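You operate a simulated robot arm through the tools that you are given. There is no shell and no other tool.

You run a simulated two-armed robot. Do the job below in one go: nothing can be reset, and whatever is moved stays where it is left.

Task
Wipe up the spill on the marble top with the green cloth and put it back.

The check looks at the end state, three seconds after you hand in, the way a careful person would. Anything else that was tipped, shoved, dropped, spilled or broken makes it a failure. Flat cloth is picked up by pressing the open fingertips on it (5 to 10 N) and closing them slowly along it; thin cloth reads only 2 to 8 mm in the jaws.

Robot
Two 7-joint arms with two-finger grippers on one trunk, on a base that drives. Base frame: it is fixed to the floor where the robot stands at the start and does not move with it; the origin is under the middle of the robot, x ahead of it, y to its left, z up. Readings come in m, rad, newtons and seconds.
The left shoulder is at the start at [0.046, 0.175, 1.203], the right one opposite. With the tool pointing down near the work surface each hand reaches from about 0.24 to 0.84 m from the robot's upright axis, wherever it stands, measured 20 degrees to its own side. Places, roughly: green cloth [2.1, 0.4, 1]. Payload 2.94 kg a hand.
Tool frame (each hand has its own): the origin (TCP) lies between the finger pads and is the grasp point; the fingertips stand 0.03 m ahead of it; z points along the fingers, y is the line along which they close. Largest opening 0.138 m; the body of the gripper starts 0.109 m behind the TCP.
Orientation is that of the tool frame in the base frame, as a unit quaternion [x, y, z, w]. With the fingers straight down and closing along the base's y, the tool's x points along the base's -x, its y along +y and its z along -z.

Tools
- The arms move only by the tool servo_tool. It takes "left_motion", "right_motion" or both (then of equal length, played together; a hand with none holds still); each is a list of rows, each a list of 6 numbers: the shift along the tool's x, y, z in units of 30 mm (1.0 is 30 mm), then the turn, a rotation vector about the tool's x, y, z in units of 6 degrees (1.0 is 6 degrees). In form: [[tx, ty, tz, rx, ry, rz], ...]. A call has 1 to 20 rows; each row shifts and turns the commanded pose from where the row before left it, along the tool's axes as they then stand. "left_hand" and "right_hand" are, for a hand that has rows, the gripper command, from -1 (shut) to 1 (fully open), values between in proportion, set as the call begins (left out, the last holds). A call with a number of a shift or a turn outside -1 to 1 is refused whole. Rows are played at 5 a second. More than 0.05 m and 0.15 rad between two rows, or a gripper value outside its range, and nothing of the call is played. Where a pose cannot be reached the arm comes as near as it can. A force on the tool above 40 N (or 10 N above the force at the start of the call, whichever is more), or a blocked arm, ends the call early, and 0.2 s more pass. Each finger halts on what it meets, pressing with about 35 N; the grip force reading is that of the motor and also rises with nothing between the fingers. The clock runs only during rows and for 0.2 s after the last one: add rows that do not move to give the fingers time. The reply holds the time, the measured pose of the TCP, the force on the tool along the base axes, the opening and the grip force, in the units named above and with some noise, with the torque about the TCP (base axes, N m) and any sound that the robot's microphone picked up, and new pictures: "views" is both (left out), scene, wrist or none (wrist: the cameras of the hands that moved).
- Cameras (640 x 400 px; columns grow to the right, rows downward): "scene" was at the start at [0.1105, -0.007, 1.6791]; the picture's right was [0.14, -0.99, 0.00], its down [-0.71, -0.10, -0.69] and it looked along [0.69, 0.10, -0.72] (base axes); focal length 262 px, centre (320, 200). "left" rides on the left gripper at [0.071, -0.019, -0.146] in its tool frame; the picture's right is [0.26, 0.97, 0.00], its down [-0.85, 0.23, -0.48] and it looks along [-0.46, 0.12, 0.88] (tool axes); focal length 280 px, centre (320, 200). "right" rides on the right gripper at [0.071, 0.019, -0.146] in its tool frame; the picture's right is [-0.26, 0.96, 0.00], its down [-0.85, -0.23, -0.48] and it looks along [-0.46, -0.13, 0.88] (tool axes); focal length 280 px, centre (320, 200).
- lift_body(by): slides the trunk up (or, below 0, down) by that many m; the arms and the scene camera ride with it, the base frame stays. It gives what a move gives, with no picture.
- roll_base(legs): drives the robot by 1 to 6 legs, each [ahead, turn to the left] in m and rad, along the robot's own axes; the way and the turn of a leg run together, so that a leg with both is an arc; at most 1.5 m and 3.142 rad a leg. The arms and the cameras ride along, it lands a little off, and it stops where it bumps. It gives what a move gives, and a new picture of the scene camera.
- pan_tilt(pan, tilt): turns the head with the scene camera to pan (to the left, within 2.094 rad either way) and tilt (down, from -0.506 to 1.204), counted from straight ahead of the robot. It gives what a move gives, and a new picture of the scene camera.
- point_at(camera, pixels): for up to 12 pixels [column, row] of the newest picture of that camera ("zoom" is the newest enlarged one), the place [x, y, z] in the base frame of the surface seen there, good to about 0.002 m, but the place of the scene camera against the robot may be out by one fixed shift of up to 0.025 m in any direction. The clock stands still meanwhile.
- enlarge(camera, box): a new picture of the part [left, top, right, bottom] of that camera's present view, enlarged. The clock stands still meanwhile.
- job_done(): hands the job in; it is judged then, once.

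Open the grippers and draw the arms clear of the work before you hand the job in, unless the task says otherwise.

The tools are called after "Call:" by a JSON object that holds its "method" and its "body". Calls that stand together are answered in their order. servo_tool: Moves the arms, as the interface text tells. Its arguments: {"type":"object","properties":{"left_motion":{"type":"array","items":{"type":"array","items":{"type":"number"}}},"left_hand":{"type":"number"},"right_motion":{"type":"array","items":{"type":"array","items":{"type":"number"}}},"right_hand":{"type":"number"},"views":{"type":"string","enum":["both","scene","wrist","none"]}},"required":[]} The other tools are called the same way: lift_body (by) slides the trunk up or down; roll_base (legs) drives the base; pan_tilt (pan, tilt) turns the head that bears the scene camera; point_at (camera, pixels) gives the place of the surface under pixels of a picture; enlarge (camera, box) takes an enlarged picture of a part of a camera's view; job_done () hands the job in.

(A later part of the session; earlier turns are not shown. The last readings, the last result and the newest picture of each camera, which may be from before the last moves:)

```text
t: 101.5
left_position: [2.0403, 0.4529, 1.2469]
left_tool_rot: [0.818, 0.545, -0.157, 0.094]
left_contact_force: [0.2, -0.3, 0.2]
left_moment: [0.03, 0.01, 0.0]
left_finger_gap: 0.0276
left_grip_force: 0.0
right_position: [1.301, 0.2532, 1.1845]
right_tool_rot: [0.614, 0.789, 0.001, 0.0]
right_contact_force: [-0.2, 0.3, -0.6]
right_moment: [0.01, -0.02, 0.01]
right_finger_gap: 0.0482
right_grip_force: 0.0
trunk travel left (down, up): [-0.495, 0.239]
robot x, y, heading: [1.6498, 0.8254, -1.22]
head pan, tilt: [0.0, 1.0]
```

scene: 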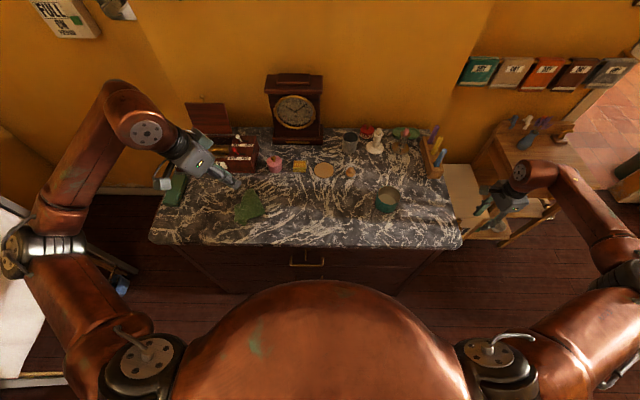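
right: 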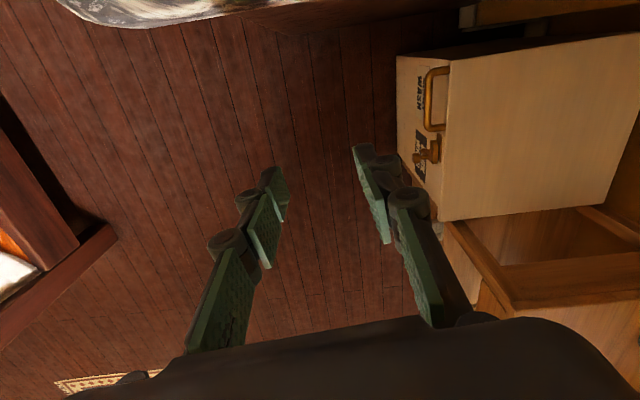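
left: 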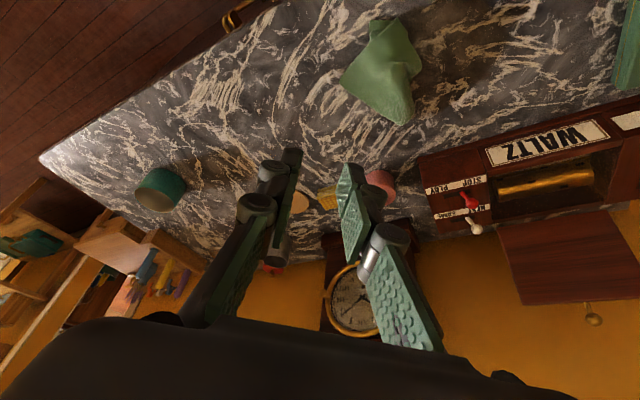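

Call:
{"method": "servo_tool", "body": {"right_motion": [[0.3, 1, 0, 0, 0, 0], [0.3, 1, 0, 0, 0, 0], [0.3, 1, 0, 0, 0, 0], [0.2, 1, 0, 0, 0, 0], [0, 1, 0, 0, 0, 0], [0, 1, 0, 0, 0, 0], [0, 1, 0, 0, 0, 0], [0, 1, 0, 0, 0, 0], [0, 1, 0, 0, 0, 0], [0, 1, 0, 0, 0, 0], [0, 1, 0, 0, 0, 0], [0, 1, 0, 0, 0, 0], [0, 0, 0, 0, -1, 0], [0, 0, 0, 0, -1, 0], [0, 0, 0, 0, -1, 0], [0, 0, 0, 0, -1, 0], [0, 0, 0, 0, -1, 0], [0, 0, 0, 0, -1, 0], [0, 0, 0, 0, 0, 0]], "views": "both"}}

Call:
{"method": "enlarge", "body": {"camera": "right", "box": [0, 0, 320, 200]}}

Call:
{"method": "enlarge", "body": {"camera": "right", "box": [320, 0, 640, 200]}}

```text
t: 105.5
left_position: [2.0404, 0.4522, 1.2469]
left_tool_rot: [0.818, 0.545, -0.158, 0.093]
left_contact_force: [-0.3, 0.4, -0.2]
left_moment: [0.01, 0.02, 0.04]
left_finger_gap: 0.0277
left_grip_force: 0.1
right_position: [1.6421, 0.3717, 1.1837]
right_tool_rot: [0.586, 0.749, -0.19, 0.243]
right_contact_force: [-0.6, 0.6, 0.3]
right_moment: [-0.02, -0.04, -0.02]
right_finger_gap: 0.0479
right_grip_force: 0.0
trunk travel left (down, up): [-0.495, 0.239]
robot x, y, heading: [1.6508, 0.8224, -1.219]
head pan, tilt: [0.0, 1.0]
```

scene: 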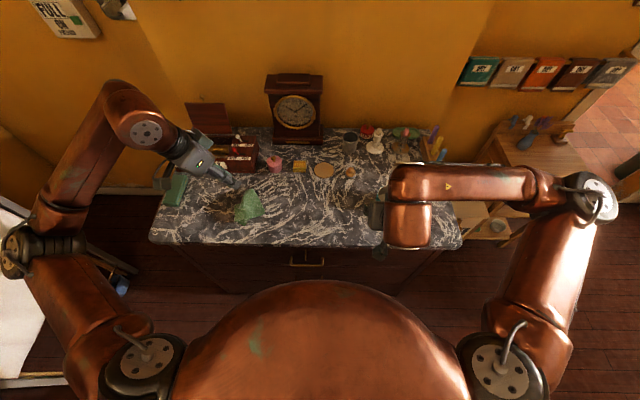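
right: 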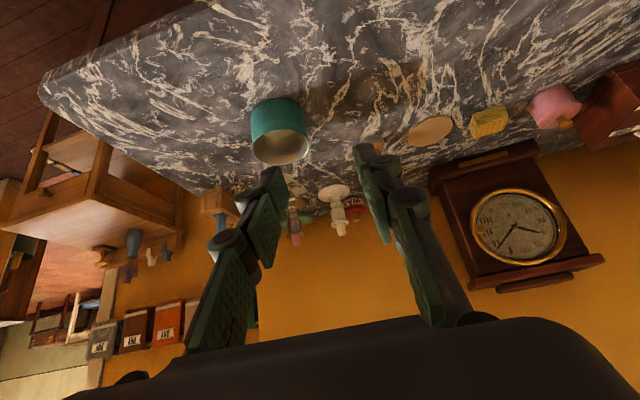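

```text
2.00 times, centred on (160, 100) of right
```

zoom: 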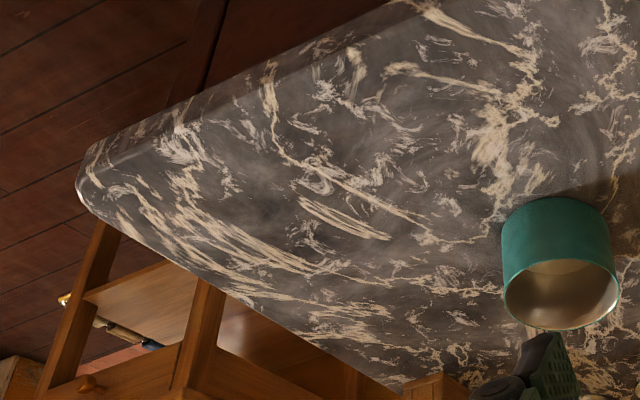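

```text
2.00 times, centred on (480, 100) of right
```

zoom: 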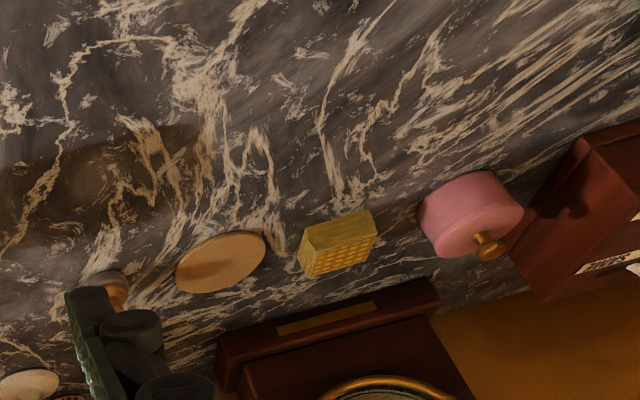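

No reflection stands out either. One thing has persisted in every view: a soft reddish-brown oval inside the can's shadow at about (1.74, 0.22). I'll compare it at equal scale with plain marble lying in the cloth's shadow.

Call:
{"method": "enlarge", "body": {"camera": "scene", "box": [330, 185, 382, 218]}}

Call:
{"method": "enlarge", "body": {"camera": "scene", "box": [195, 190, 247, 223]}}

Call:
{"method": "enlarge", "body": {"camera": "right", "box": [300, 40, 440, 130]}}

```text
12.12 times, centred on (356, 202) of scene
```

zoom: 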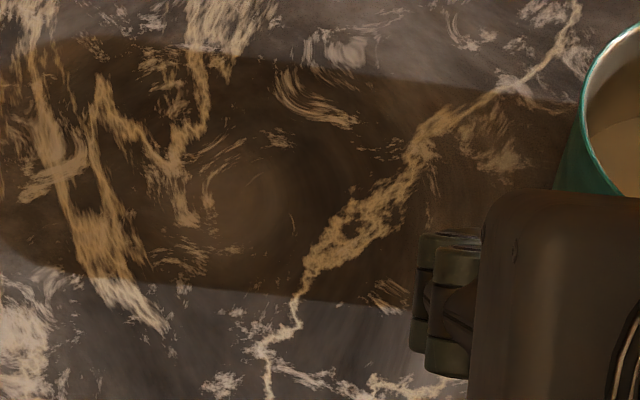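

```text
12.12 times, centred on (221, 206) of scene
```

zoom: 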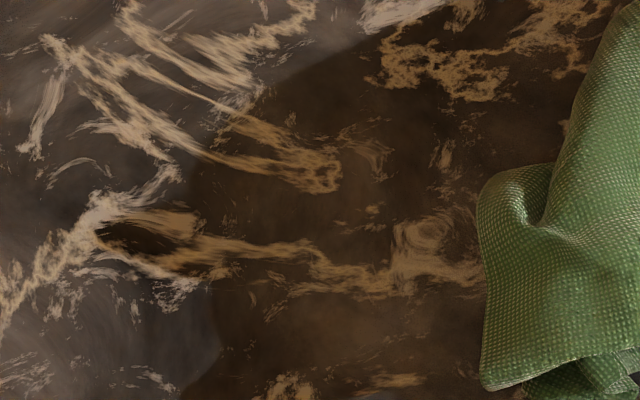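

```text
4.44 times, centred on (370, 85) of right
```

zoom: 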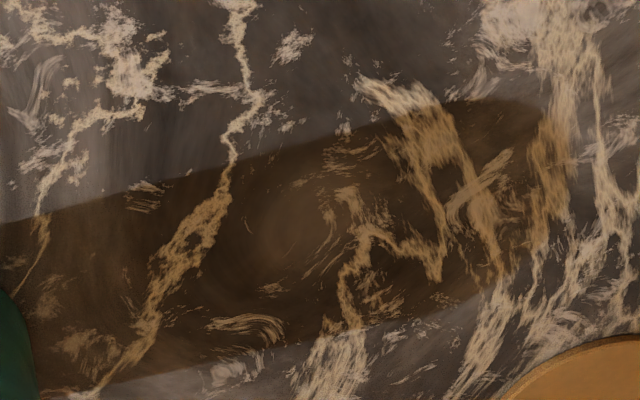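

These tones all follow the lighting. A last visual test is to look along the top toward the light at mirror angle with the right hand, which can yaw freely; first I'll take the left hand out of the way, up and to the left.

Call:
{"method": "servo_tool", "body": {"left_motion": [[-0.36, -0.02, -0.93, 0, 0, 0], [-0.36, -0.02, -0.93, 0, 0, 0], [0, 0, 0, 0, 1, 0], [0, 0, 0, 0, 1, 0], [0, 0, 0, 0, 1, 0], [0, 0, 0, 0, 0.7, 0], [0, 0, 0, 0, 0, -1], [0, 0, 0, 0, 0, -1], [0, 0, 0, 0, 0, -1], [0, 0, 0, 0, 0, -1], [0, 0, 0, 0, 0, -1], [0, 0, 0, 0, 0, -1], [0, 0, 0, 0, 0, 0]], "views": "none"}}

Call:
{"method": "servo_tool", "body": {"right_motion": [[0, 0, 0, 0, 1, 0], [0, 0, 0, 0, 1, 0], [0, 0, 0, 0, 1, 0], [0, 0, 0, 0, 1, 0], [0, 0, 0, 0, 1, 0], [0, 0, 0, 0, 1, 0], [0, 0, 0, 0, 0, 0]], "views": "none"}}

```text
t: 108.3
left_position: [2.0408, 0.4532, 1.3073]
left_tool_rot: [0.629, 0.777, 0.01, -0.003]
left_contact_force: [-0.4, 0.0, 0.2]
left_moment: [0.01, 0.0, 0.02]
left_finger_gap: 0.0275
left_grip_force: 0.1
right_position: [1.6418, 0.3725, 1.1839]
right_tool_rot: [0.586, 0.75, -0.19, 0.243]
right_contact_force: [0.4, -0.8, 0.5]
right_moment: [0.01, 0.02, 0.01]
right_finger_gap: 0.0484
right_grip_force: 0.2
trunk travel left (down, up): [-0.495, 0.239]
robot x, y, heading: [1.646, 0.8221, -1.222]
head pan, tilt: [0.0, 1.0]
```

```text
t: 109.9
left_position: [2.0407, 0.454, 1.3073]
left_tool_rot: [0.63, 0.777, 0.01, -0.002]
left_contact_force: [-0.3, 0.8, -0.8]
left_moment: [0.03, 0.0, 0.01]
left_finger_gap: 0.0275
left_grip_force: 0.0
right_position: [1.6416, 0.3738, 1.1836]
right_tool_rot: [0.615, 0.788, 0.001, -0.001]
right_contact_force: [-0.5, -0.5, -0.7]
right_moment: [-0.01, 0.03, -0.02]
right_finger_gap: 0.0485
right_grip_force: 0.1
trunk travel left (down, up): [-0.495, 0.239]
robot x, y, heading: [1.6528, 0.8231, -1.217]
head pan, tilt: [0.0, 1.0]
```

Call:
{"method": "servo_tool", "body": {"left_motion": [[0.4, 1, 0, 0, 0, 0], [0.4, 1, 0, 0, 0, 0], [0.4, 1, 0, 0, 0, 0], [0.4, 1, 0, 0, 0, 0], [0.5, 1, 0, 0, 0, 0], [0.5, 1, 0, 0, 0, 0], [0.5, 1, 0, 0, 0, 0], [0.8, 1, 0, 0, 0, 0], [0, 0, 0, 0, 0, 0], [0, 0, 0, 0, 0, 0], [0, 0, 0, 0, 0, 0], [0, 0, 0, 0, 0, 0], [0, 0, 0, 0, 0, 0], [0, 0, 0, 0, 0, 0], [0, 0, 0, 0, 0, 0]], "right_motion": [[0, 0, 0, 0, 0, 1], [0, 0, 0, 0, 0, 1], [0, 0, 0, 0, 0, 1], [0, 0, 0, 0, 0, 1], [0, 0, 0, 0, 0, 1], [0, 0, 0, 0, 0, 1], [0, 0, 0, 0, 0, 1], [0, 0, 0, 0, 0, 1], [0, 0, 0, 0, 0, 1], [0, 0, 0, 0, 0, 1], [0, 0, 0, 0, 0, 1], [0, 0, 0, 0, 0, 1], [0, 0, 0, 0, 0, 1], [0, 0, 0, 0, 0, 1], [0, 0, 0, 0, 0, 0]], "views": "none"}}

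Call:
{"method": "servo_tool", "body": {"right_motion": [[1, 0.2, 0, 0, 0, 0], [1, 0.2, 0, 0, 0, 0], [1, 0.2, 0, 0, 0, 0], [1, 0.2, 0, 0, 0, 0], [1, 0.2, 0, 0, 0, 0], [1, 0.2, 0, 0, 0, 0], [1, 0.2, 0, 0, 0, 0], [1, 0.2, 0, 0, 0, 0], [1, 0.2, 0, 0, 0, 0], [1, 0.2, 0, 0, 0, 0], [0, 0, 0, 0, -1, 0], [0, 0, 0, 0, -1, 0], [0, 0, 0, 0, -1, 0], [0, 0, 0, 0, -1, 0], [0, 0, 0, 0, -1, 0], [0, 0, 0, 0, 0, 0]], "views": "both"}}

```text
t: 113.1
left_position: [2.2478, 0.6161, 1.3103]
left_tool_rot: [0.628, 0.778, 0.009, -0.001]
left_contact_force: [-0.1, 0.4, 0.1]
left_moment: [0.01, 0.0, -0.01]
left_finger_gap: 0.0279
left_grip_force: 0.0
right_position: [1.6417, 0.3721, 1.1834]
right_tool_rot: [0.985, 0.174, 0.001, 0.001]
right_contact_force: [-0.2, 0.1, -1.2]
right_moment: [0.01, 0.03, 0.0]
right_finger_gap: 0.0482
right_grip_force: 0.1
trunk travel left (down, up): [-0.495, 0.239]
robot x, y, heading: [1.6504, 0.825, -1.224]
head pan, tilt: [0.0, 1.0]
```

```text
t: 116.5
left_position: [2.2488, 0.6156, 1.3094]
left_tool_rot: [0.628, 0.778, 0.01, -0.003]
left_contact_force: [0.1, -0.7, -0.8]
left_moment: [-0.03, 0.0, -0.02]
left_finger_gap: 0.0278
left_grip_force: 0.0
right_position: [1.9443, 0.418, 1.1838]
right_tool_rot: [0.951, 0.168, -0.256, 0.044]
right_contact_force: [-0.1, 1.2, -0.6]
right_moment: [0.04, -0.03, 0.01]
right_finger_gap: 0.0484
right_grip_force: 0.1
trunk travel left (down, up): [-0.495, 0.239]
robot x, y, heading: [1.6505, 0.8231, -1.219]
head pan, tilt: [0.0, 1.0]
```

scene: 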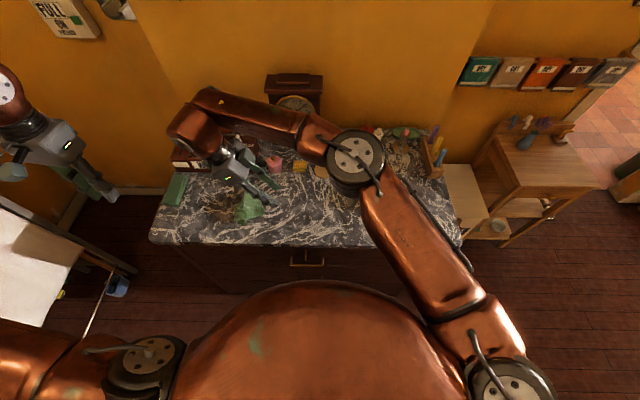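
right: 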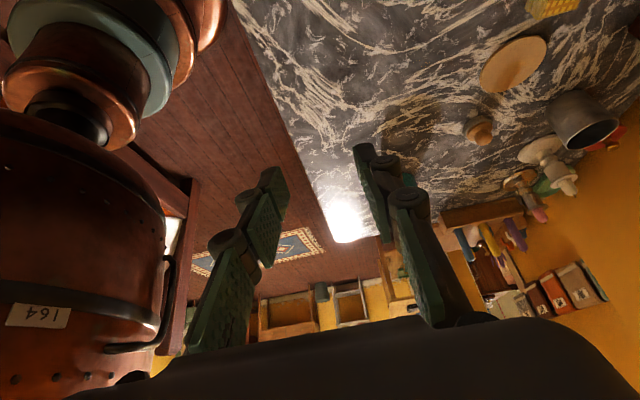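

Now the light's mirror highlight shows on the marble at (345, 215). I'll enlarge the marble here to see whether any area's gloss differs.

Call:
{"method": "enlarge", "body": {"camera": "right", "box": [240, 0, 560, 230]}}

Call:
{"method": "enlarge", "body": {"camera": "right", "box": [290, 80, 480, 240]}}

```text
1.74 times, centred on (400, 115) of right
```

zoom: 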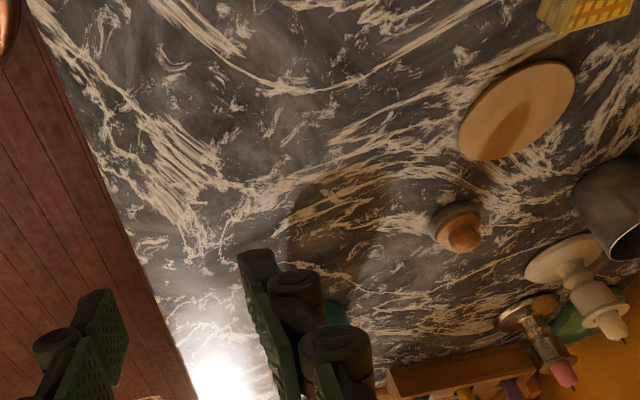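

```text
2.50 times, centred on (385, 160) of right
```

zoom: 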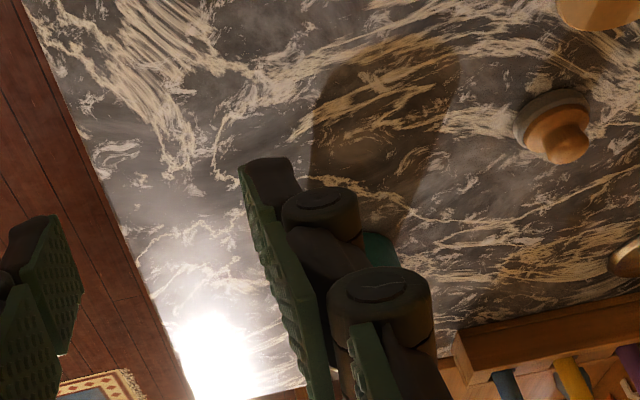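

In this view the dark patch shows two different outlines: a brown area and a greyer shadow strip beside it. I'll enlarge further.

Call:
{"method": "enlarge", "body": {"camera": "right", "box": [360, 80, 480, 170]}}

Call:
{"method": "enlarge", "body": {"camera": "right", "box": [375, 85, 445, 140]}}

```text
4.44 times, centred on (420, 125) of right
```

zoom: 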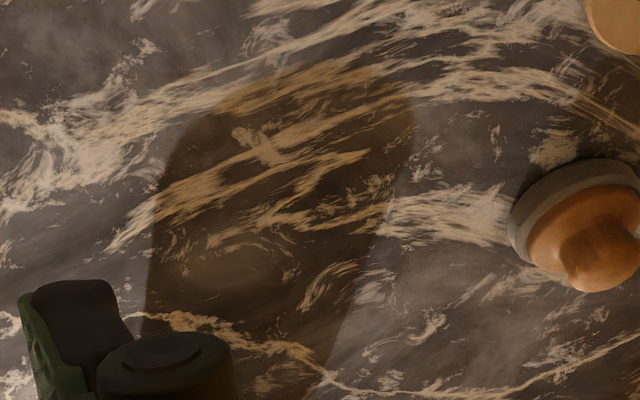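

```text
7.27 times, centred on (410, 112) of right
```

zoom: 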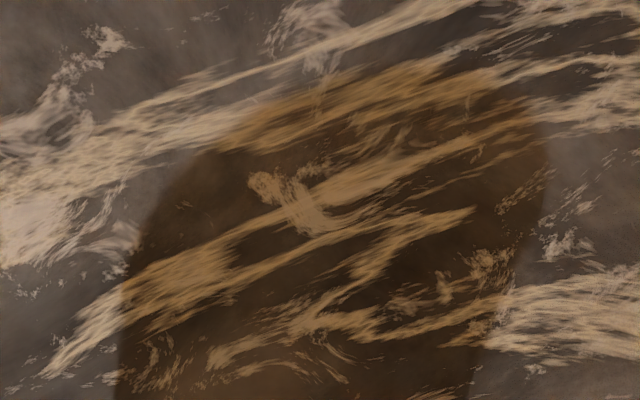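

That is again only the can's shadow with a soft end, and the gloss is uniform. I'll check how high the right forearm rides over the objects before lowering further to sweep the highlight nearer.

Call:
{"method": "point_at", "body": {"camera": "scene", "pixels": [[355, 160], [340, 185], [375, 190], [300, 125], [250, 110], [205, 95], [190, 120], [400, 230], [330, 155]]}}

```text
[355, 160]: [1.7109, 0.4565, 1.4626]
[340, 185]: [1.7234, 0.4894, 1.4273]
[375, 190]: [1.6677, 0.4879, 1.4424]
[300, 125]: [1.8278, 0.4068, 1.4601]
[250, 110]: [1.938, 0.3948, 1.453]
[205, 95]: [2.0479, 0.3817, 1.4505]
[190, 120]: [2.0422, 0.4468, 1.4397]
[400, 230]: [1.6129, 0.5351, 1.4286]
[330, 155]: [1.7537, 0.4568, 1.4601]
```

The right arm rides at z≈1.45, so lowering 0.12 m is safe.

Call:
{"method": "servo_tool", "body": {"right_motion": [[0.5, 0, 0.86, 0, 0, 0], [0.5, 0, 0.86, 0, 0, 0], [0.5, 0, 0.86, 0, 0, 0], [0.5, 0, 0.86, 0, 0, 0], [0, 0, 0, 0, 0, 0]], "views": "wrist"}}

Call:
{"method": "enlarge", "body": {"camera": "right", "box": [260, 0, 580, 200]}}

Call:
{"method": "enlarge", "body": {"camera": "right", "box": [300, 60, 480, 210]}}

```text
t: 117.7
left_position: [2.2488, 0.6162, 1.3111]
left_tool_rot: [0.628, 0.778, 0.01, -0.003]
left_contact_force: [0.2, 0.1, -0.2]
left_moment: [-0.02, -0.02, -0.04]
left_finger_gap: 0.0274
left_grip_force: 0.1
right_position: [1.9445, 0.4187, 1.0661]
right_tool_rot: [0.952, 0.169, -0.253, 0.045]
right_contact_force: [-0.5, 0.7, 0.0]
right_moment: [0.0, 0.0, 0.0]
right_finger_gap: 0.0482
right_grip_force: 0.2
trunk travel left (down, up): [-0.495, 0.239]
robot x, y, heading: [1.6471, 0.8234, -1.221]
head pan, tilt: [0.0, 1.0]
```

right: 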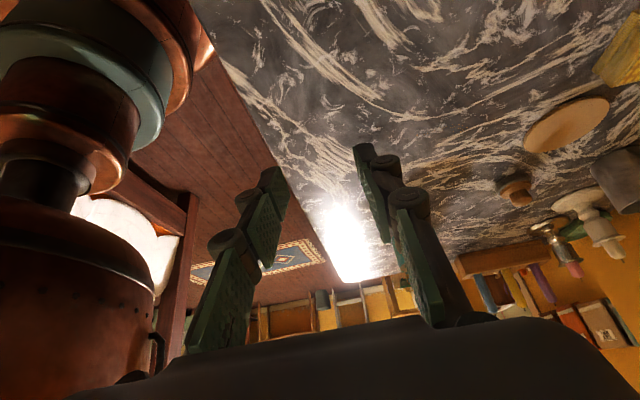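

```text
2.00 times, centred on (420, 100) of right
```

zoom: 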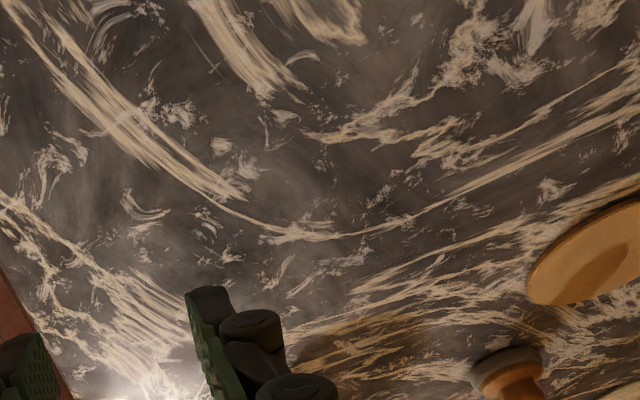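

```text
2.67 times, centred on (390, 135) of right
```

zoom: 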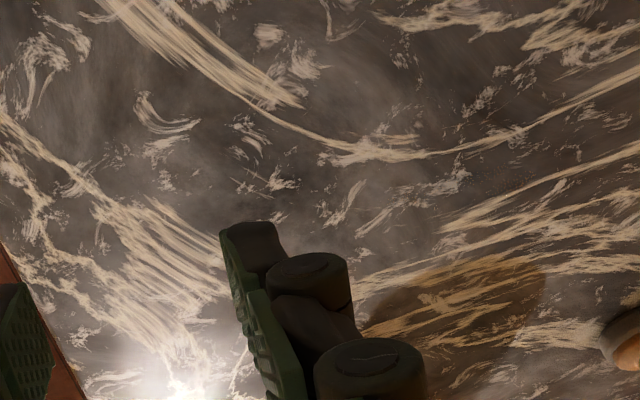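

Call:
{"method": "enlarge", "body": {"camera": "right", "box": [420, 140, 520, 200]}}

Call:
{"method": "enlarge", "body": {"camera": "right", "box": [440, 150, 500, 190]}}

```text
6.40 times, centred on (470, 170) of right
```

zoom: 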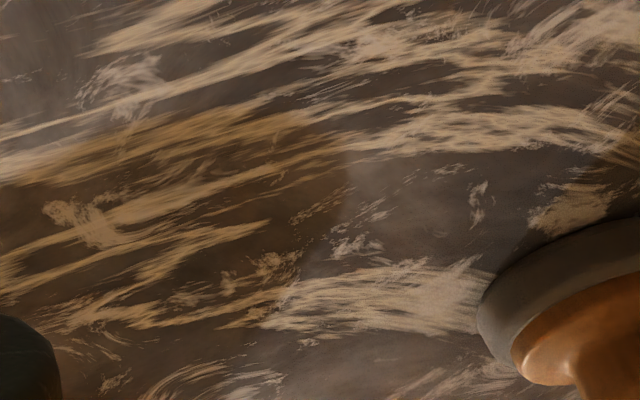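

```text
10.00 times, centred on (470, 170) of right
```

zoom: 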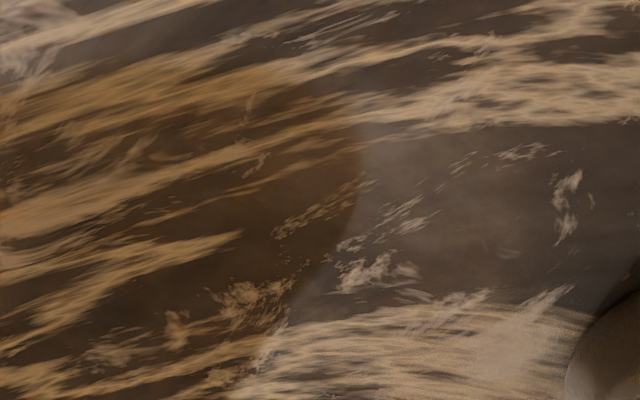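

Even at the mirror angle the gloss is uniform, with only the lamp's own highlight at the corner. I see no distinct film, so the safe course is a thorough wipe of all the open marble with the cloth; I'll first withdraw the right hand.

Call:
{"method": "servo_tool", "body": {"right_motion": [[-0.5, 0, -0.86, 0, 0, 0], [-0.5, 0, -0.86, 0, 0, 0], [-0.5, 0, -0.86, 0, 0, 0], [-0.5, 0, -0.86, 0, 0, 0], [0, 0, 0, 0, 1, 0], [0, 0, 0, 0, 1, 0], [0, 0, 0, 0, 1, 0], [0, 0, 0, 0, 1, 0], [0, 0, 0, 0, 1, 0], [-1, -0.2, 0, 0, 0, 0], [-1, -0.2, 0, 0, 0, 0], [-1, -0.2, 0, 0, 0, 0], [-1, -0.2, 0, 0, 0, 0], [-1, -0.2, 0, 0, 0, 0], [-1, -0.2, 0, 0, 0, 0], [-1, -0.2, 0, 0, 0, 0], [-1, -0.2, 0, 0, 0, 0], [-1, -0.2, 0, 0, 0, 0], [-1, -0.2, 0, 0, 0, 0]], "views": "none"}}

Call:
{"method": "servo_tool", "body": {"right_motion": [[0, 0, 0, 0, 0, -1], [0, 0, 0, 0, 0, -1], [0, 0, 0, 0, 0, -1], [0, 0, 0, 0, 0, -1], [0, 0, 0, 0, 0, -1], [0, 0, 0, 0, 0, -1], [0, 0, 0, 0, 0, -1], [0, 0, 0, 0, 0, -1], [0, 0, 0, 0, 0, -1], [0, 0, 0, 0, 0, -1], [0, 0, 0, 0, 0, -1], [0, 0, 0, 0, 0, -1], [0, 0, 0, 0, 0, -1], [0, -1, 0, 0, 0, 0], [0, -1, 0, 0, 0, 0], [0, -1, 0, 0, 0, 0], [0, -1, 0, 0, 0, 0], [0, -1, 0, 0, 0, 0], [0, -1, 0, 0, 0, 0], [0, -1, 0, 0, 0, 0]], "views": "scene"}}

```text
t: 121.7
left_position: [2.2467, 0.6177, 1.312]
left_tool_rot: [0.628, 0.778, 0.01, -0.002]
left_contact_force: [-0.8, -0.3, 0.0]
left_moment: [0.0, -0.03, 0.01]
left_finger_gap: 0.0277
left_grip_force: 0.0
right_position: [1.6405, 0.371, 1.1839]
right_tool_rot: [0.985, 0.174, 0.001, -0.001]
right_contact_force: [-0.5, -0.6, 0.6]
right_moment: [0.02, -0.04, 0.0]
right_finger_gap: 0.0483
right_grip_force: 0.1
trunk travel left (down, up): [-0.495, 0.239]
robot x, y, heading: [1.6484, 0.8223, -1.223]
head pan, tilt: [0.0, 1.0]
```

```text
t: 125.9
left_position: [2.2465, 0.6171, 1.3111]
left_tool_rot: [0.628, 0.779, 0.009, -0.001]
left_contact_force: [-0.2, 0.0, -1.1]
left_moment: [-0.01, -0.06, 0.02]
left_finger_gap: 0.0277
left_grip_force: 0.1
right_position: [1.4333, 0.3437, 1.1848]
right_tool_rot: [0.655, 0.755, 0.0, 0.001]
right_contact_force: [-0.2, -0.1, 1.0]
right_moment: [0.0, 0.02, -0.02]
right_finger_gap: 0.0482
right_grip_force: 0.0
trunk travel left (down, up): [-0.495, 0.239]
robot x, y, heading: [1.647, 0.8253, -1.224]
head pan, tilt: [0.0, 1.0]
```

scene: 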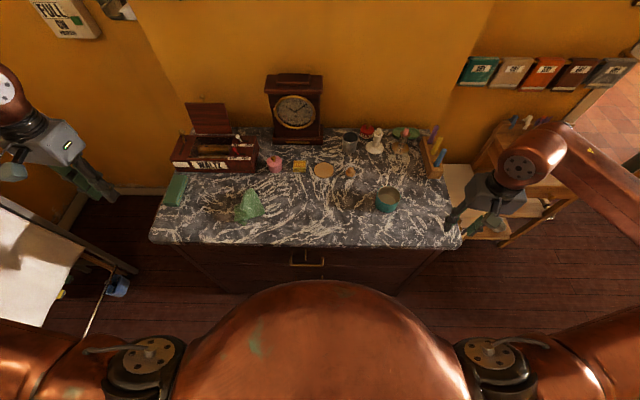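

Both hands are clear now. I'll take one more unobstructed look at the whole top before wiping.

Call:
{"method": "enlarge", "body": {"camera": "scene", "box": [145, 120, 305, 250]}}

Call:
{"method": "enlarge", "body": {"camera": "scene", "box": [300, 120, 470, 250]}}

```text
3.08 times, centred on (225, 185) of scene
```

zoom: 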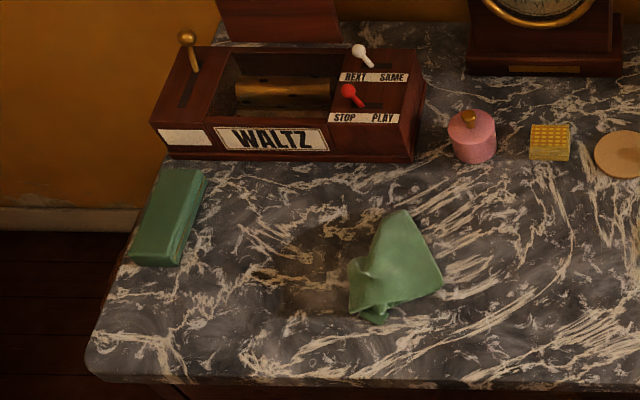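

```text
3.08 times, centred on (385, 185) of scene
```

zoom: 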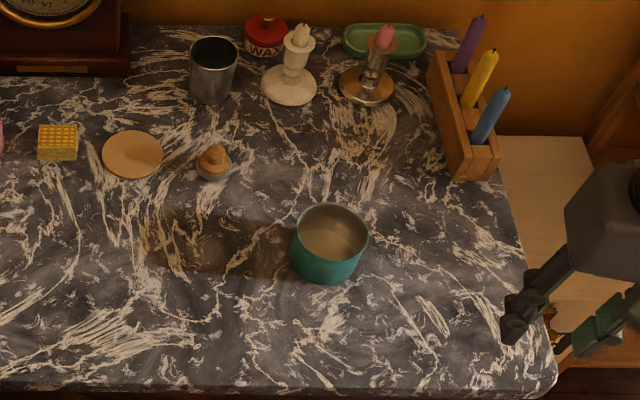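

I'll locate the crumpled cloth and bring the left hand above it.

Call:
{"method": "point_at", "body": {"camera": "scene", "pixels": [[249, 192], [249, 200], [249, 207], [240, 212], [245, 218], [258, 210], [262, 212], [253, 190], [237, 208]]}}

```text
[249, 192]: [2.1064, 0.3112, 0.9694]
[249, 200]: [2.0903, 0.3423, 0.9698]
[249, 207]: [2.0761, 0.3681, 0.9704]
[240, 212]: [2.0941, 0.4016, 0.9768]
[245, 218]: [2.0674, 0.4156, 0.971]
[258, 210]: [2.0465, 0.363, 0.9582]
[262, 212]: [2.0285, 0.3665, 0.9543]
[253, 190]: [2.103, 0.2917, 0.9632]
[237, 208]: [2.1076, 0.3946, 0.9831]
```

The crumpled cloth's thick part is near (2.09, 0.40), about 30 mm high. I'll open the left fingers to ~0.09 m and descend over it.

Call:
{"method": "servo_tool", "body": {"left_motion": [[-0.6, -0.66, 0, 0, 0, 0], [-0.6, -0.66, 0, 0, 0, 0], [-0.6, -0.66, 0, 0, 0, 0], [-0.6, -0.66, 0, 0, 0, 0], [-0.6, -0.66, 0, 0, 0, 0], [-0.6, -0.66, 0, 0, 0, 0], [-0.6, -0.66, 0, 0, 0, 0], [-0.6, -0.66, 0, 0, 0, 0], [-0.6, -0.66, 0, 0, 0, 0], [-0.6, -0.66, 0, 0, 0, 0], [0, 0, 1, 0, 0, 0], [0, 0, 1, 0, 0, 0], [0, 0, 1, 0, 0, 0], [0, 0, 1, 0, 0, 0], [0, 0, 1, 0, 0, 0], [0, 0, 1, 0, 0, 0], [0, 0, 1, 0, 0, 0], [0, 0, 1, 0, 0, 0], [0, 0, 0.7, 0, 0, 0], [0, 0, 0, 0, 0, 0]], "left_hand": 0.3, "views": "both"}}

```text
t: 130.1
left_position: [2.0969, 0.4053, 1.0454]
left_tool_rot: [0.629, 0.777, 0.009, -0.003]
left_contact_force: [0.1, -0.2, -0.1]
left_moment: [0.0, -0.03, -0.02]
left_finger_gap: 0.0898
left_grip_force: 0.0
right_position: [1.4334, 0.3428, 1.1837]
right_tool_rot: [0.656, 0.754, 0.001, 0.0]
right_contact_force: [-0.1, -0.1, 0.4]
right_moment: [0.05, -0.02, 0.01]
right_finger_gap: 0.048
right_grip_force: 0.1
trunk travel left (down, up): [-0.495, 0.239]
robot x, y, heading: [1.6538, 0.8238, -1.22]
head pan, tilt: [0.0, 1.0]
```

scene: 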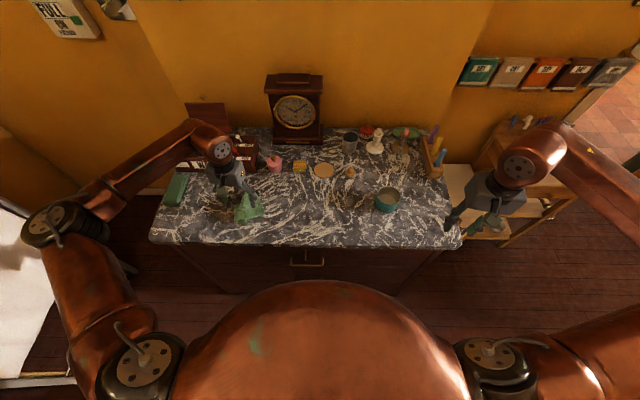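
left: 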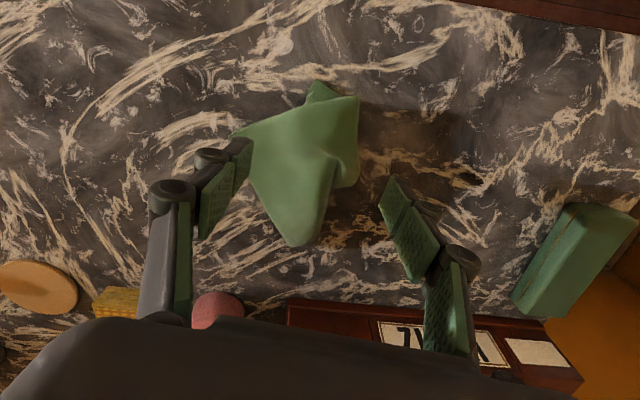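

Call:
{"method": "point_at", "body": {"camera": "left", "pixels": [[240, 135], [300, 120], [300, 160], [300, 235], [352, 110], [345, 175], [320, 90], [325, 150]]}}

```text
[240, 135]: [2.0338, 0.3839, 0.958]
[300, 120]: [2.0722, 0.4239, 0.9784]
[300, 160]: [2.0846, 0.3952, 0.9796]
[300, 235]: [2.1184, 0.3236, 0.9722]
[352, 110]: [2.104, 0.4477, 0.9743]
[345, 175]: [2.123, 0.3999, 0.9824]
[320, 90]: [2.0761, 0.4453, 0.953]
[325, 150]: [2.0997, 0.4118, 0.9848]
```

The cloth spans x 2.034–2.125 here; I'll open a bit wider, shift 15 mm right and go down around it.

Call:
{"method": "servo_tool", "body": {"left_motion": [[0, -0.5, 0, 0, 0, 0], [0, 0, 0, 0, 0, 0], [0, 0, 0.5, 0, 0, 0], [0, 0, 0.5, 0, 0, 0], [0, 0, 0.5, 0, 0, 0], [0, 0, 0.4, 0, 0, 0], [0, 0, 0.2, 0, 0, 0], [0, 0, 0, 0, 0, 0]], "left_hand": 0.75, "views": "wrist"}}

```text
t: 131.9
left_position: [2.0818, 0.4031, 0.983]
left_tool_rot: [0.629, 0.777, 0.01, -0.002]
left_contact_force: [-0.1, -0.2, -0.3]
left_moment: [-0.01, -0.03, -0.01]
left_finger_gap: 0.1205
left_grip_force: 0.0
right_position: [1.4337, 0.3434, 1.1833]
right_tool_rot: [0.656, 0.755, 0.002, -0.001]
right_contact_force: [0.5, -0.4, -0.5]
right_moment: [-0.01, -0.02, 0.0]
right_finger_gap: 0.0485
right_grip_force: 0.1
trunk travel left (down, up): [-0.495, 0.239]
robot x, y, heading: [1.6463, 0.8224, -1.221]
head pan, tilt: [0.0, 1.0]
```

left: 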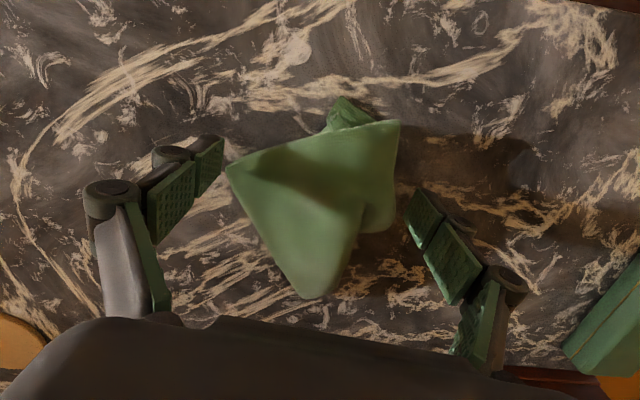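

The cloth lies between the open fingers. I'll close on it in two stages.

Call:
{"method": "servo_tool", "body": {"left_motion": [[0, 0, 0, 0, 0, 0], [0, 0, 0, 0, 0, 0], [0, 0, 0, 0, 0, 0], [0, 0, 0, 0, 0, 0]], "left_hand": -0.3, "views": "none"}}

Call:
{"method": "servo_tool", "body": {"left_motion": [[0, 0, 0, 0, 0, 0], [0, 0, 0, 0, 0, 0], [0, 0, 0, 0, 0, 0], [0, 0, 0, 0, 0, 0], [0, 0, 0, 0, 0, 0]], "left_hand": -1, "views": "both"}}

```text
t: 132.9
left_position: [2.0816, 0.4029, 0.9831]
left_tool_rot: [0.63, 0.777, 0.01, -0.002]
left_contact_force: [0.1, -0.6, 2.7]
left_moment: [-0.02, 0.15, -0.01]
left_finger_gap: 0.0485
left_grip_force: 0.2
right_position: [1.4341, 0.3419, 1.1841]
right_tool_rot: [0.656, 0.754, 0.002, 0.0]
right_contact_force: [-0.5, -0.3, 0.9]
right_moment: [0.01, 0.04, 0.0]
right_finger_gap: 0.0482
right_grip_force: 0.1
trunk travel left (down, up): [-0.495, 0.239]
robot x, y, heading: [1.6537, 0.8239, -1.221]
head pan, tilt: [0.0, 1.0]
```

```text
t: 134.1
left_position: [2.0826, 0.4028, 0.9816]
left_tool_rot: [0.629, 0.777, 0.01, -0.003]
left_contact_force: [0.4, -0.2, 2.5]
left_moment: [-0.03, 0.01, -0.02]
left_finger_gap: 0.0062
left_grip_force: 34.4
right_position: [1.4338, 0.3425, 1.1851]
right_tool_rot: [0.656, 0.755, 0.001, 0.0]
right_contact_force: [0.4, -0.3, -0.5]
right_moment: [0.01, -0.01, -0.01]
right_finger_gap: 0.0482
right_grip_force: 0.0
trunk travel left (down, up): [-0.495, 0.239]
robot x, y, heading: [1.6476, 0.8242, -1.216]
head pan, tilt: [0.0, 1.0]
```

scene: 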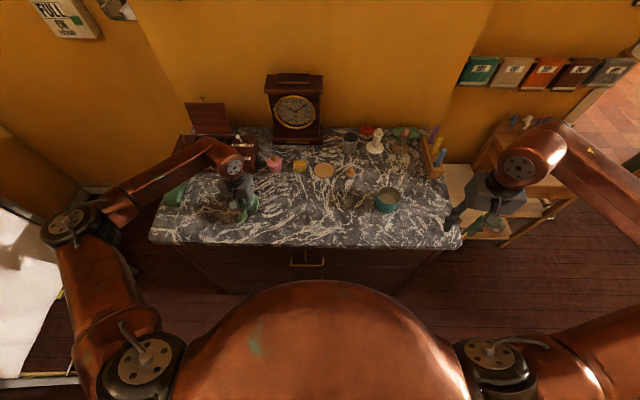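
left: 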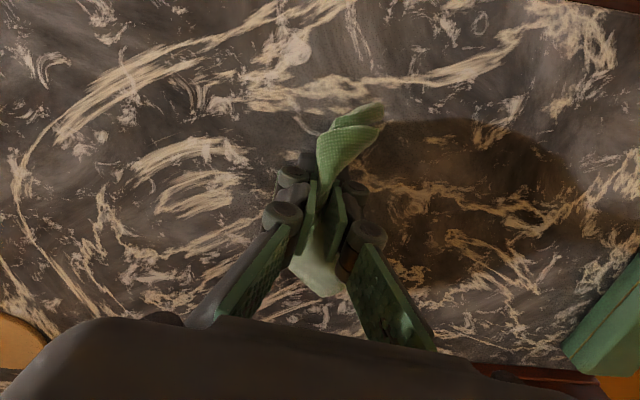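

The bunch is firmly held (6 mm, 34 N). I'll shift toward the middle line of the open marble and wipe to the right along it, ahead of the jar, sponge, disc and knob by over 30 mm, stopping short of the can.

Call:
{"method": "servo_tool", "body": {"left_motion": [[-0.5, 0.07, 0, 0, 0, 0], [-0.5, 0.07, 0, 0, 0, 0], [-0.5, 0.07, 0, 0, 0, 0], [-0.4, 0.07, 0, 0, 0, 0], [-0.1, -0.7, 0, 0, 0, 0], [-0.1, -0.7, 0, 0, 0, 0], [-0.1, -0.7, 0, 0, 0, 0], [-0.1, -0.7, 0, 0, 0, 0], [-0.1, -0.7, 0, 0, 0, 0], [-0.1, -0.7, 0, 0, 0, 0], [-0.1, -0.7, 0, 0, 0, 0], [-0.1, -0.7, 0, 0, 0, 0], [0, 0, 0, 0, 0, 0]], "views": "both"}}

```text
t: 136.9
left_position: [1.9413, 0.2914, 0.9797]
left_tool_rot: [0.629, 0.777, 0.009, -0.002]
left_contact_force: [2.5, 0.0, 14.7]
left_moment: [0.03, -0.61, 0.0]
left_finger_gap: 0.0055
left_grip_force: 29.0
right_position: [1.4336, 0.3434, 1.1831]
right_tool_rot: [0.656, 0.755, 0.001, 0.001]
right_contact_force: [0.5, -0.2, -0.5]
right_moment: [-0.02, 0.0, 0.01]
right_finger_gap: 0.0482
right_grip_force: 0.1
trunk travel left (down, up): [-0.495, 0.239]
robot x, y, heading: [1.6506, 0.822, -1.217]
head pan, tilt: [0.0, 1.0]
```

scene: 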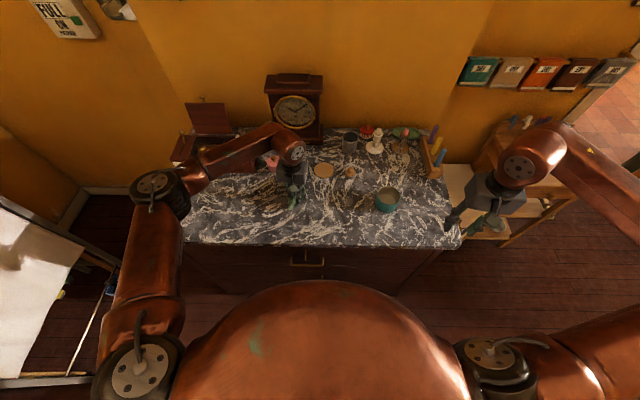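
left: 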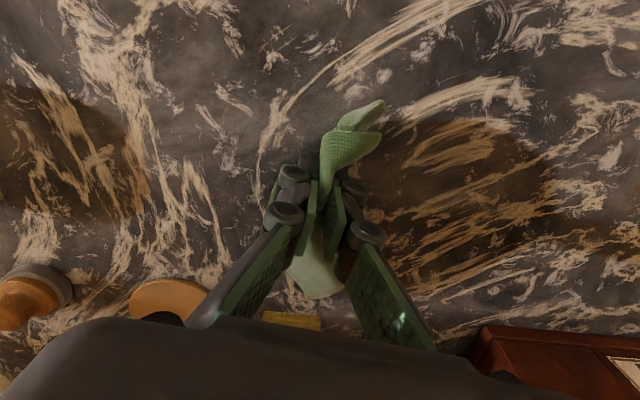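

The bunch holds (5.5 mm) at 15 N. I'll ease slightly and continue right, to just short of the can.

Call:
{"method": "servo_tool", "body": {"left_motion": [[0, 0, -0.05, 0, 0, 0], [-0.1, -0.7, 0, 0, 0, 0], [-0.1, -0.7, 0, 0, 0, 0], [-0.1, -0.7, 0, 0, 0, 0], [-0.1, -0.7, 0, 0, 0, 0], [-0.1, -0.7, 0, 0, 0, 0], [-0.1, -0.7, 0, 0, 0, 0], [-0.1, -0.7, 0, 0, 0, 0], [-0.1, -0.7, 0, 0, 0, 0], [-0.1, -0.7, 0, 0, 0, 0], [-0.1, -0.7, 0, 0, 0, 0], [-0.05, -0.6, 0, 0, 0, 0], [0, 0, 0, 0, 0, 0]], "views": "both"}}

```text
t: 139.7
left_position: [1.7264, 0.2136, 0.9802]
left_tool_rot: [0.629, 0.778, 0.008, -0.001]
left_contact_force: [7.1, 2.3, 37.2]
left_moment: [-0.21, -0.03, -0.02]
left_finger_gap: 0.0064
left_grip_force: 34.3
right_position: [1.4346, 0.3455, 1.1849]
right_tool_rot: [0.656, 0.755, 0.0, 0.001]
right_contact_force: [0.5, -0.3, 0.3]
right_moment: [0.02, 0.04, -0.02]
right_finger_gap: 0.0483
right_grip_force: 0.1
trunk travel left (down, up): [-0.495, 0.239]
robot x, y, heading: [1.6506, 0.8225, -1.221]
head pan, tilt: [0.0, 1.0]
```

scene: 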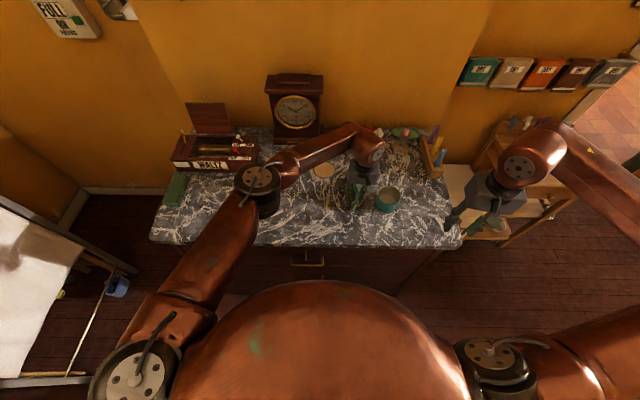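
left: 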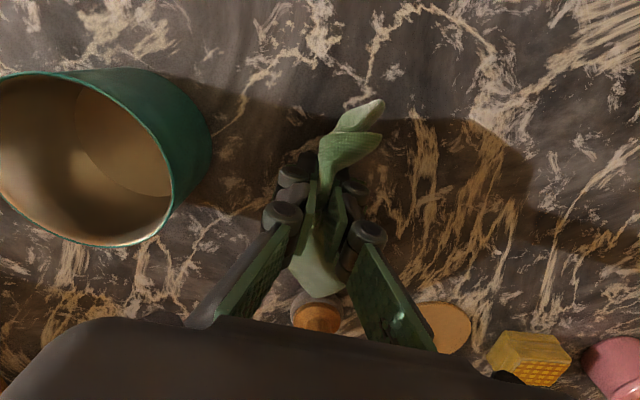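

Force has climbed to 37 N and the cloth's tail is close to the knob at (318, 305). I'll ease up 3 mm, move toward the front, then wipe back left along a nearer line.

Call:
{"method": "servo_tool", "body": {"left_motion": [[0, 0, -0.1, 0, 0, 0], [0.4, 0, 0, 0, 0, 0], [0.4, 0, 0, 0, 0, 0], [0, 0, 0, 0, 0, 0]], "views": "wrist"}}

Call:
{"method": "enlarge", "body": {"camera": "scene", "box": [300, 140, 420, 220]}}

```text
t: 140.7
left_position: [1.7196, 0.2384, 0.981]
left_tool_rot: [0.629, 0.777, 0.01, -0.003]
left_contact_force: [-0.7, -2.2, 12.3]
left_moment: [-0.17, 0.12, 0.0]
left_finger_gap: 0.0063
left_grip_force: 34.2
right_position: [1.4335, 0.3421, 1.1835]
right_tool_rot: [0.657, 0.754, 0.0, 0.0]
right_contact_force: [0.8, -0.4, -0.9]
right_moment: [0.0, 0.0, 0.0]
right_finger_gap: 0.0483
right_grip_force: 0.0
trunk travel left (down, up): [-0.495, 0.239]
robot x, y, heading: [1.6503, 0.8213, -1.219]
head pan, tilt: [0.0, 1.0]
```

left: 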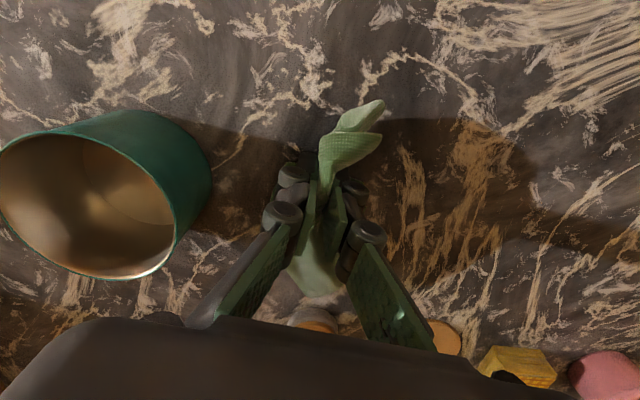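

```text
5.00 times, centred on (360, 180) of scene
```

zoom: 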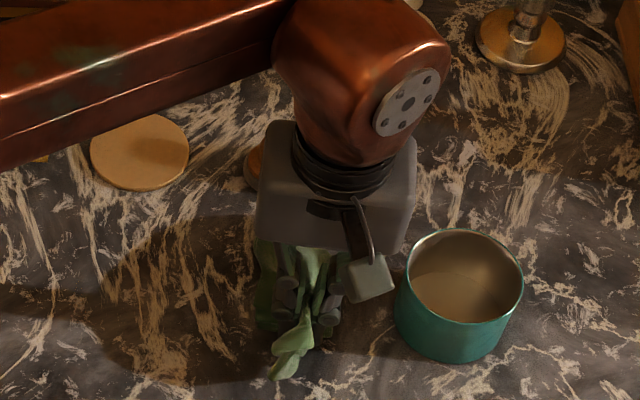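

Inside the gripper's own shadow here, the area (400–520, 120–290) looks browner than the rest at (560, 190). I'll enlarge that.

Call:
{"method": "enlarge", "body": {"camera": "left", "box": [370, 90, 640, 300]}}

Call:
{"method": "enlarge", "body": {"camera": "left", "box": [440, 100, 580, 200]}}

```text
1.90 times, centred on (505, 195) of left
```

zoom: 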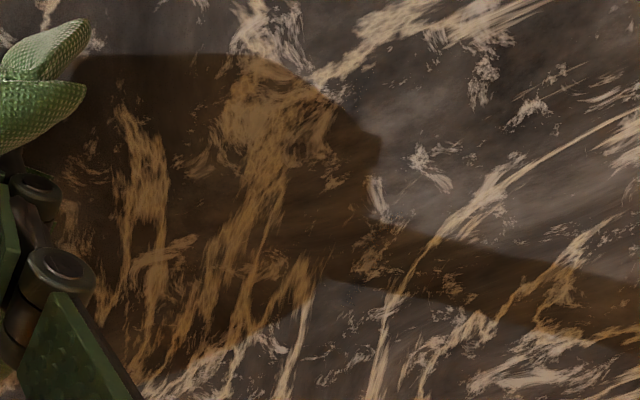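

```text
4.00 times, centred on (510, 150) of left
```

zoom: 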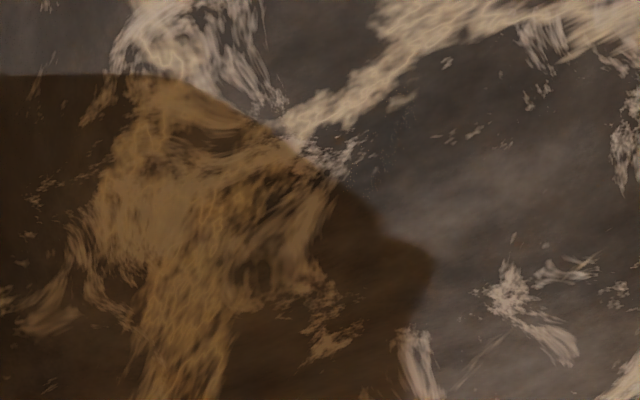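

That is again just the hand-and-cloth shadow. I'll continue the thorough wipe: a long stroke left along a line nearer the front.

Call:
{"method": "servo_tool", "body": {"left_motion": [[0.6, 0, 0, 0, 0, 0], [0.13, 0.9, 0, 0, 0, 0], [0.13, 0.9, 0, 0, 0, 0], [0.13, 0.9, 0, 0, 0, 0], [0.13, 0.9, 0, 0, 0, 0], [0.13, 0.9, 0, 0, 0, 0], [0.13, 0.9, 0, 0, 0, 0], [0.13, 0.9, 0, 0, 0, 0], [0.13, 0.9, 0, 0, 0, 0], [0.13, 0.9, 0, 0, 0, 0], [0.13, 0.9, 0, 0, 0, 0], [0.13, 0.9, 0, 0, 0, 0], [0.13, 0.9, 0, 0, 0, 0], [0.13, 0.9, 0, 0, 0, 0], [0.13, 0.9, 0, 0, 0, 0], [0.13, 0.9, 0, 0, 0, 0], [0.13, 0.9, 0, 0, 0, 0], [0.13, 0.9, 0, 0, 0, 0], [0, 0, 0, 0, 0, 0]], "views": "both"}}

Call:
{"method": "enlarge", "body": {"camera": "scene", "box": [280, 140, 440, 250]}}

```text
t: 144.7
left_position: [2.1536, 0.4141, 0.9872]
left_tool_rot: [0.629, 0.777, 0.01, -0.003]
left_contact_force: [-1.1, 0.1, -0.6]
left_moment: [0.02, -0.01, -0.01]
left_finger_gap: 0.0083
left_grip_force: 34.8
right_position: [1.4342, 0.3426, 1.183]
right_tool_rot: [0.656, 0.754, 0.001, 0.0]
right_contact_force: [-0.3, 0.7, 0.2]
right_moment: [0.05, -0.02, 0.01]
right_finger_gap: 0.0485
right_grip_force: 0.0
trunk travel left (down, up): [-0.495, 0.239]
robot x, y, heading: [1.6487, 0.8211, -1.22]
head pan, tilt: [0.0, 1.0]
```

scene: 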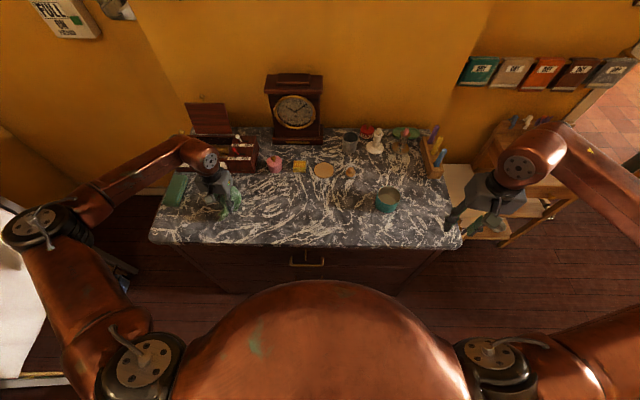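
left: 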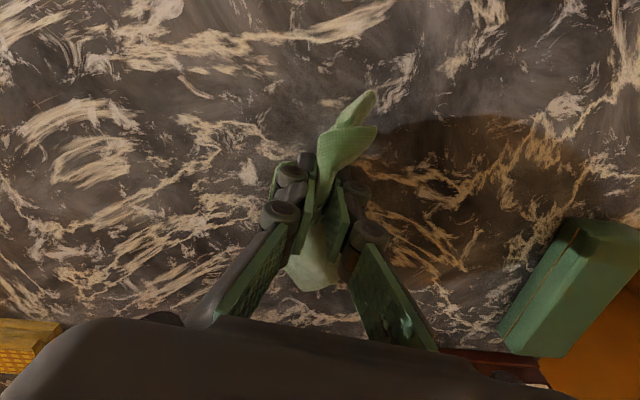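

```text
3.64 times, centred on (360, 195) of scene
```

zoom: 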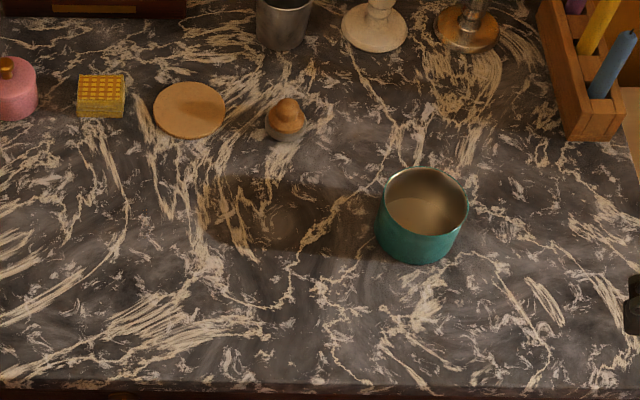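

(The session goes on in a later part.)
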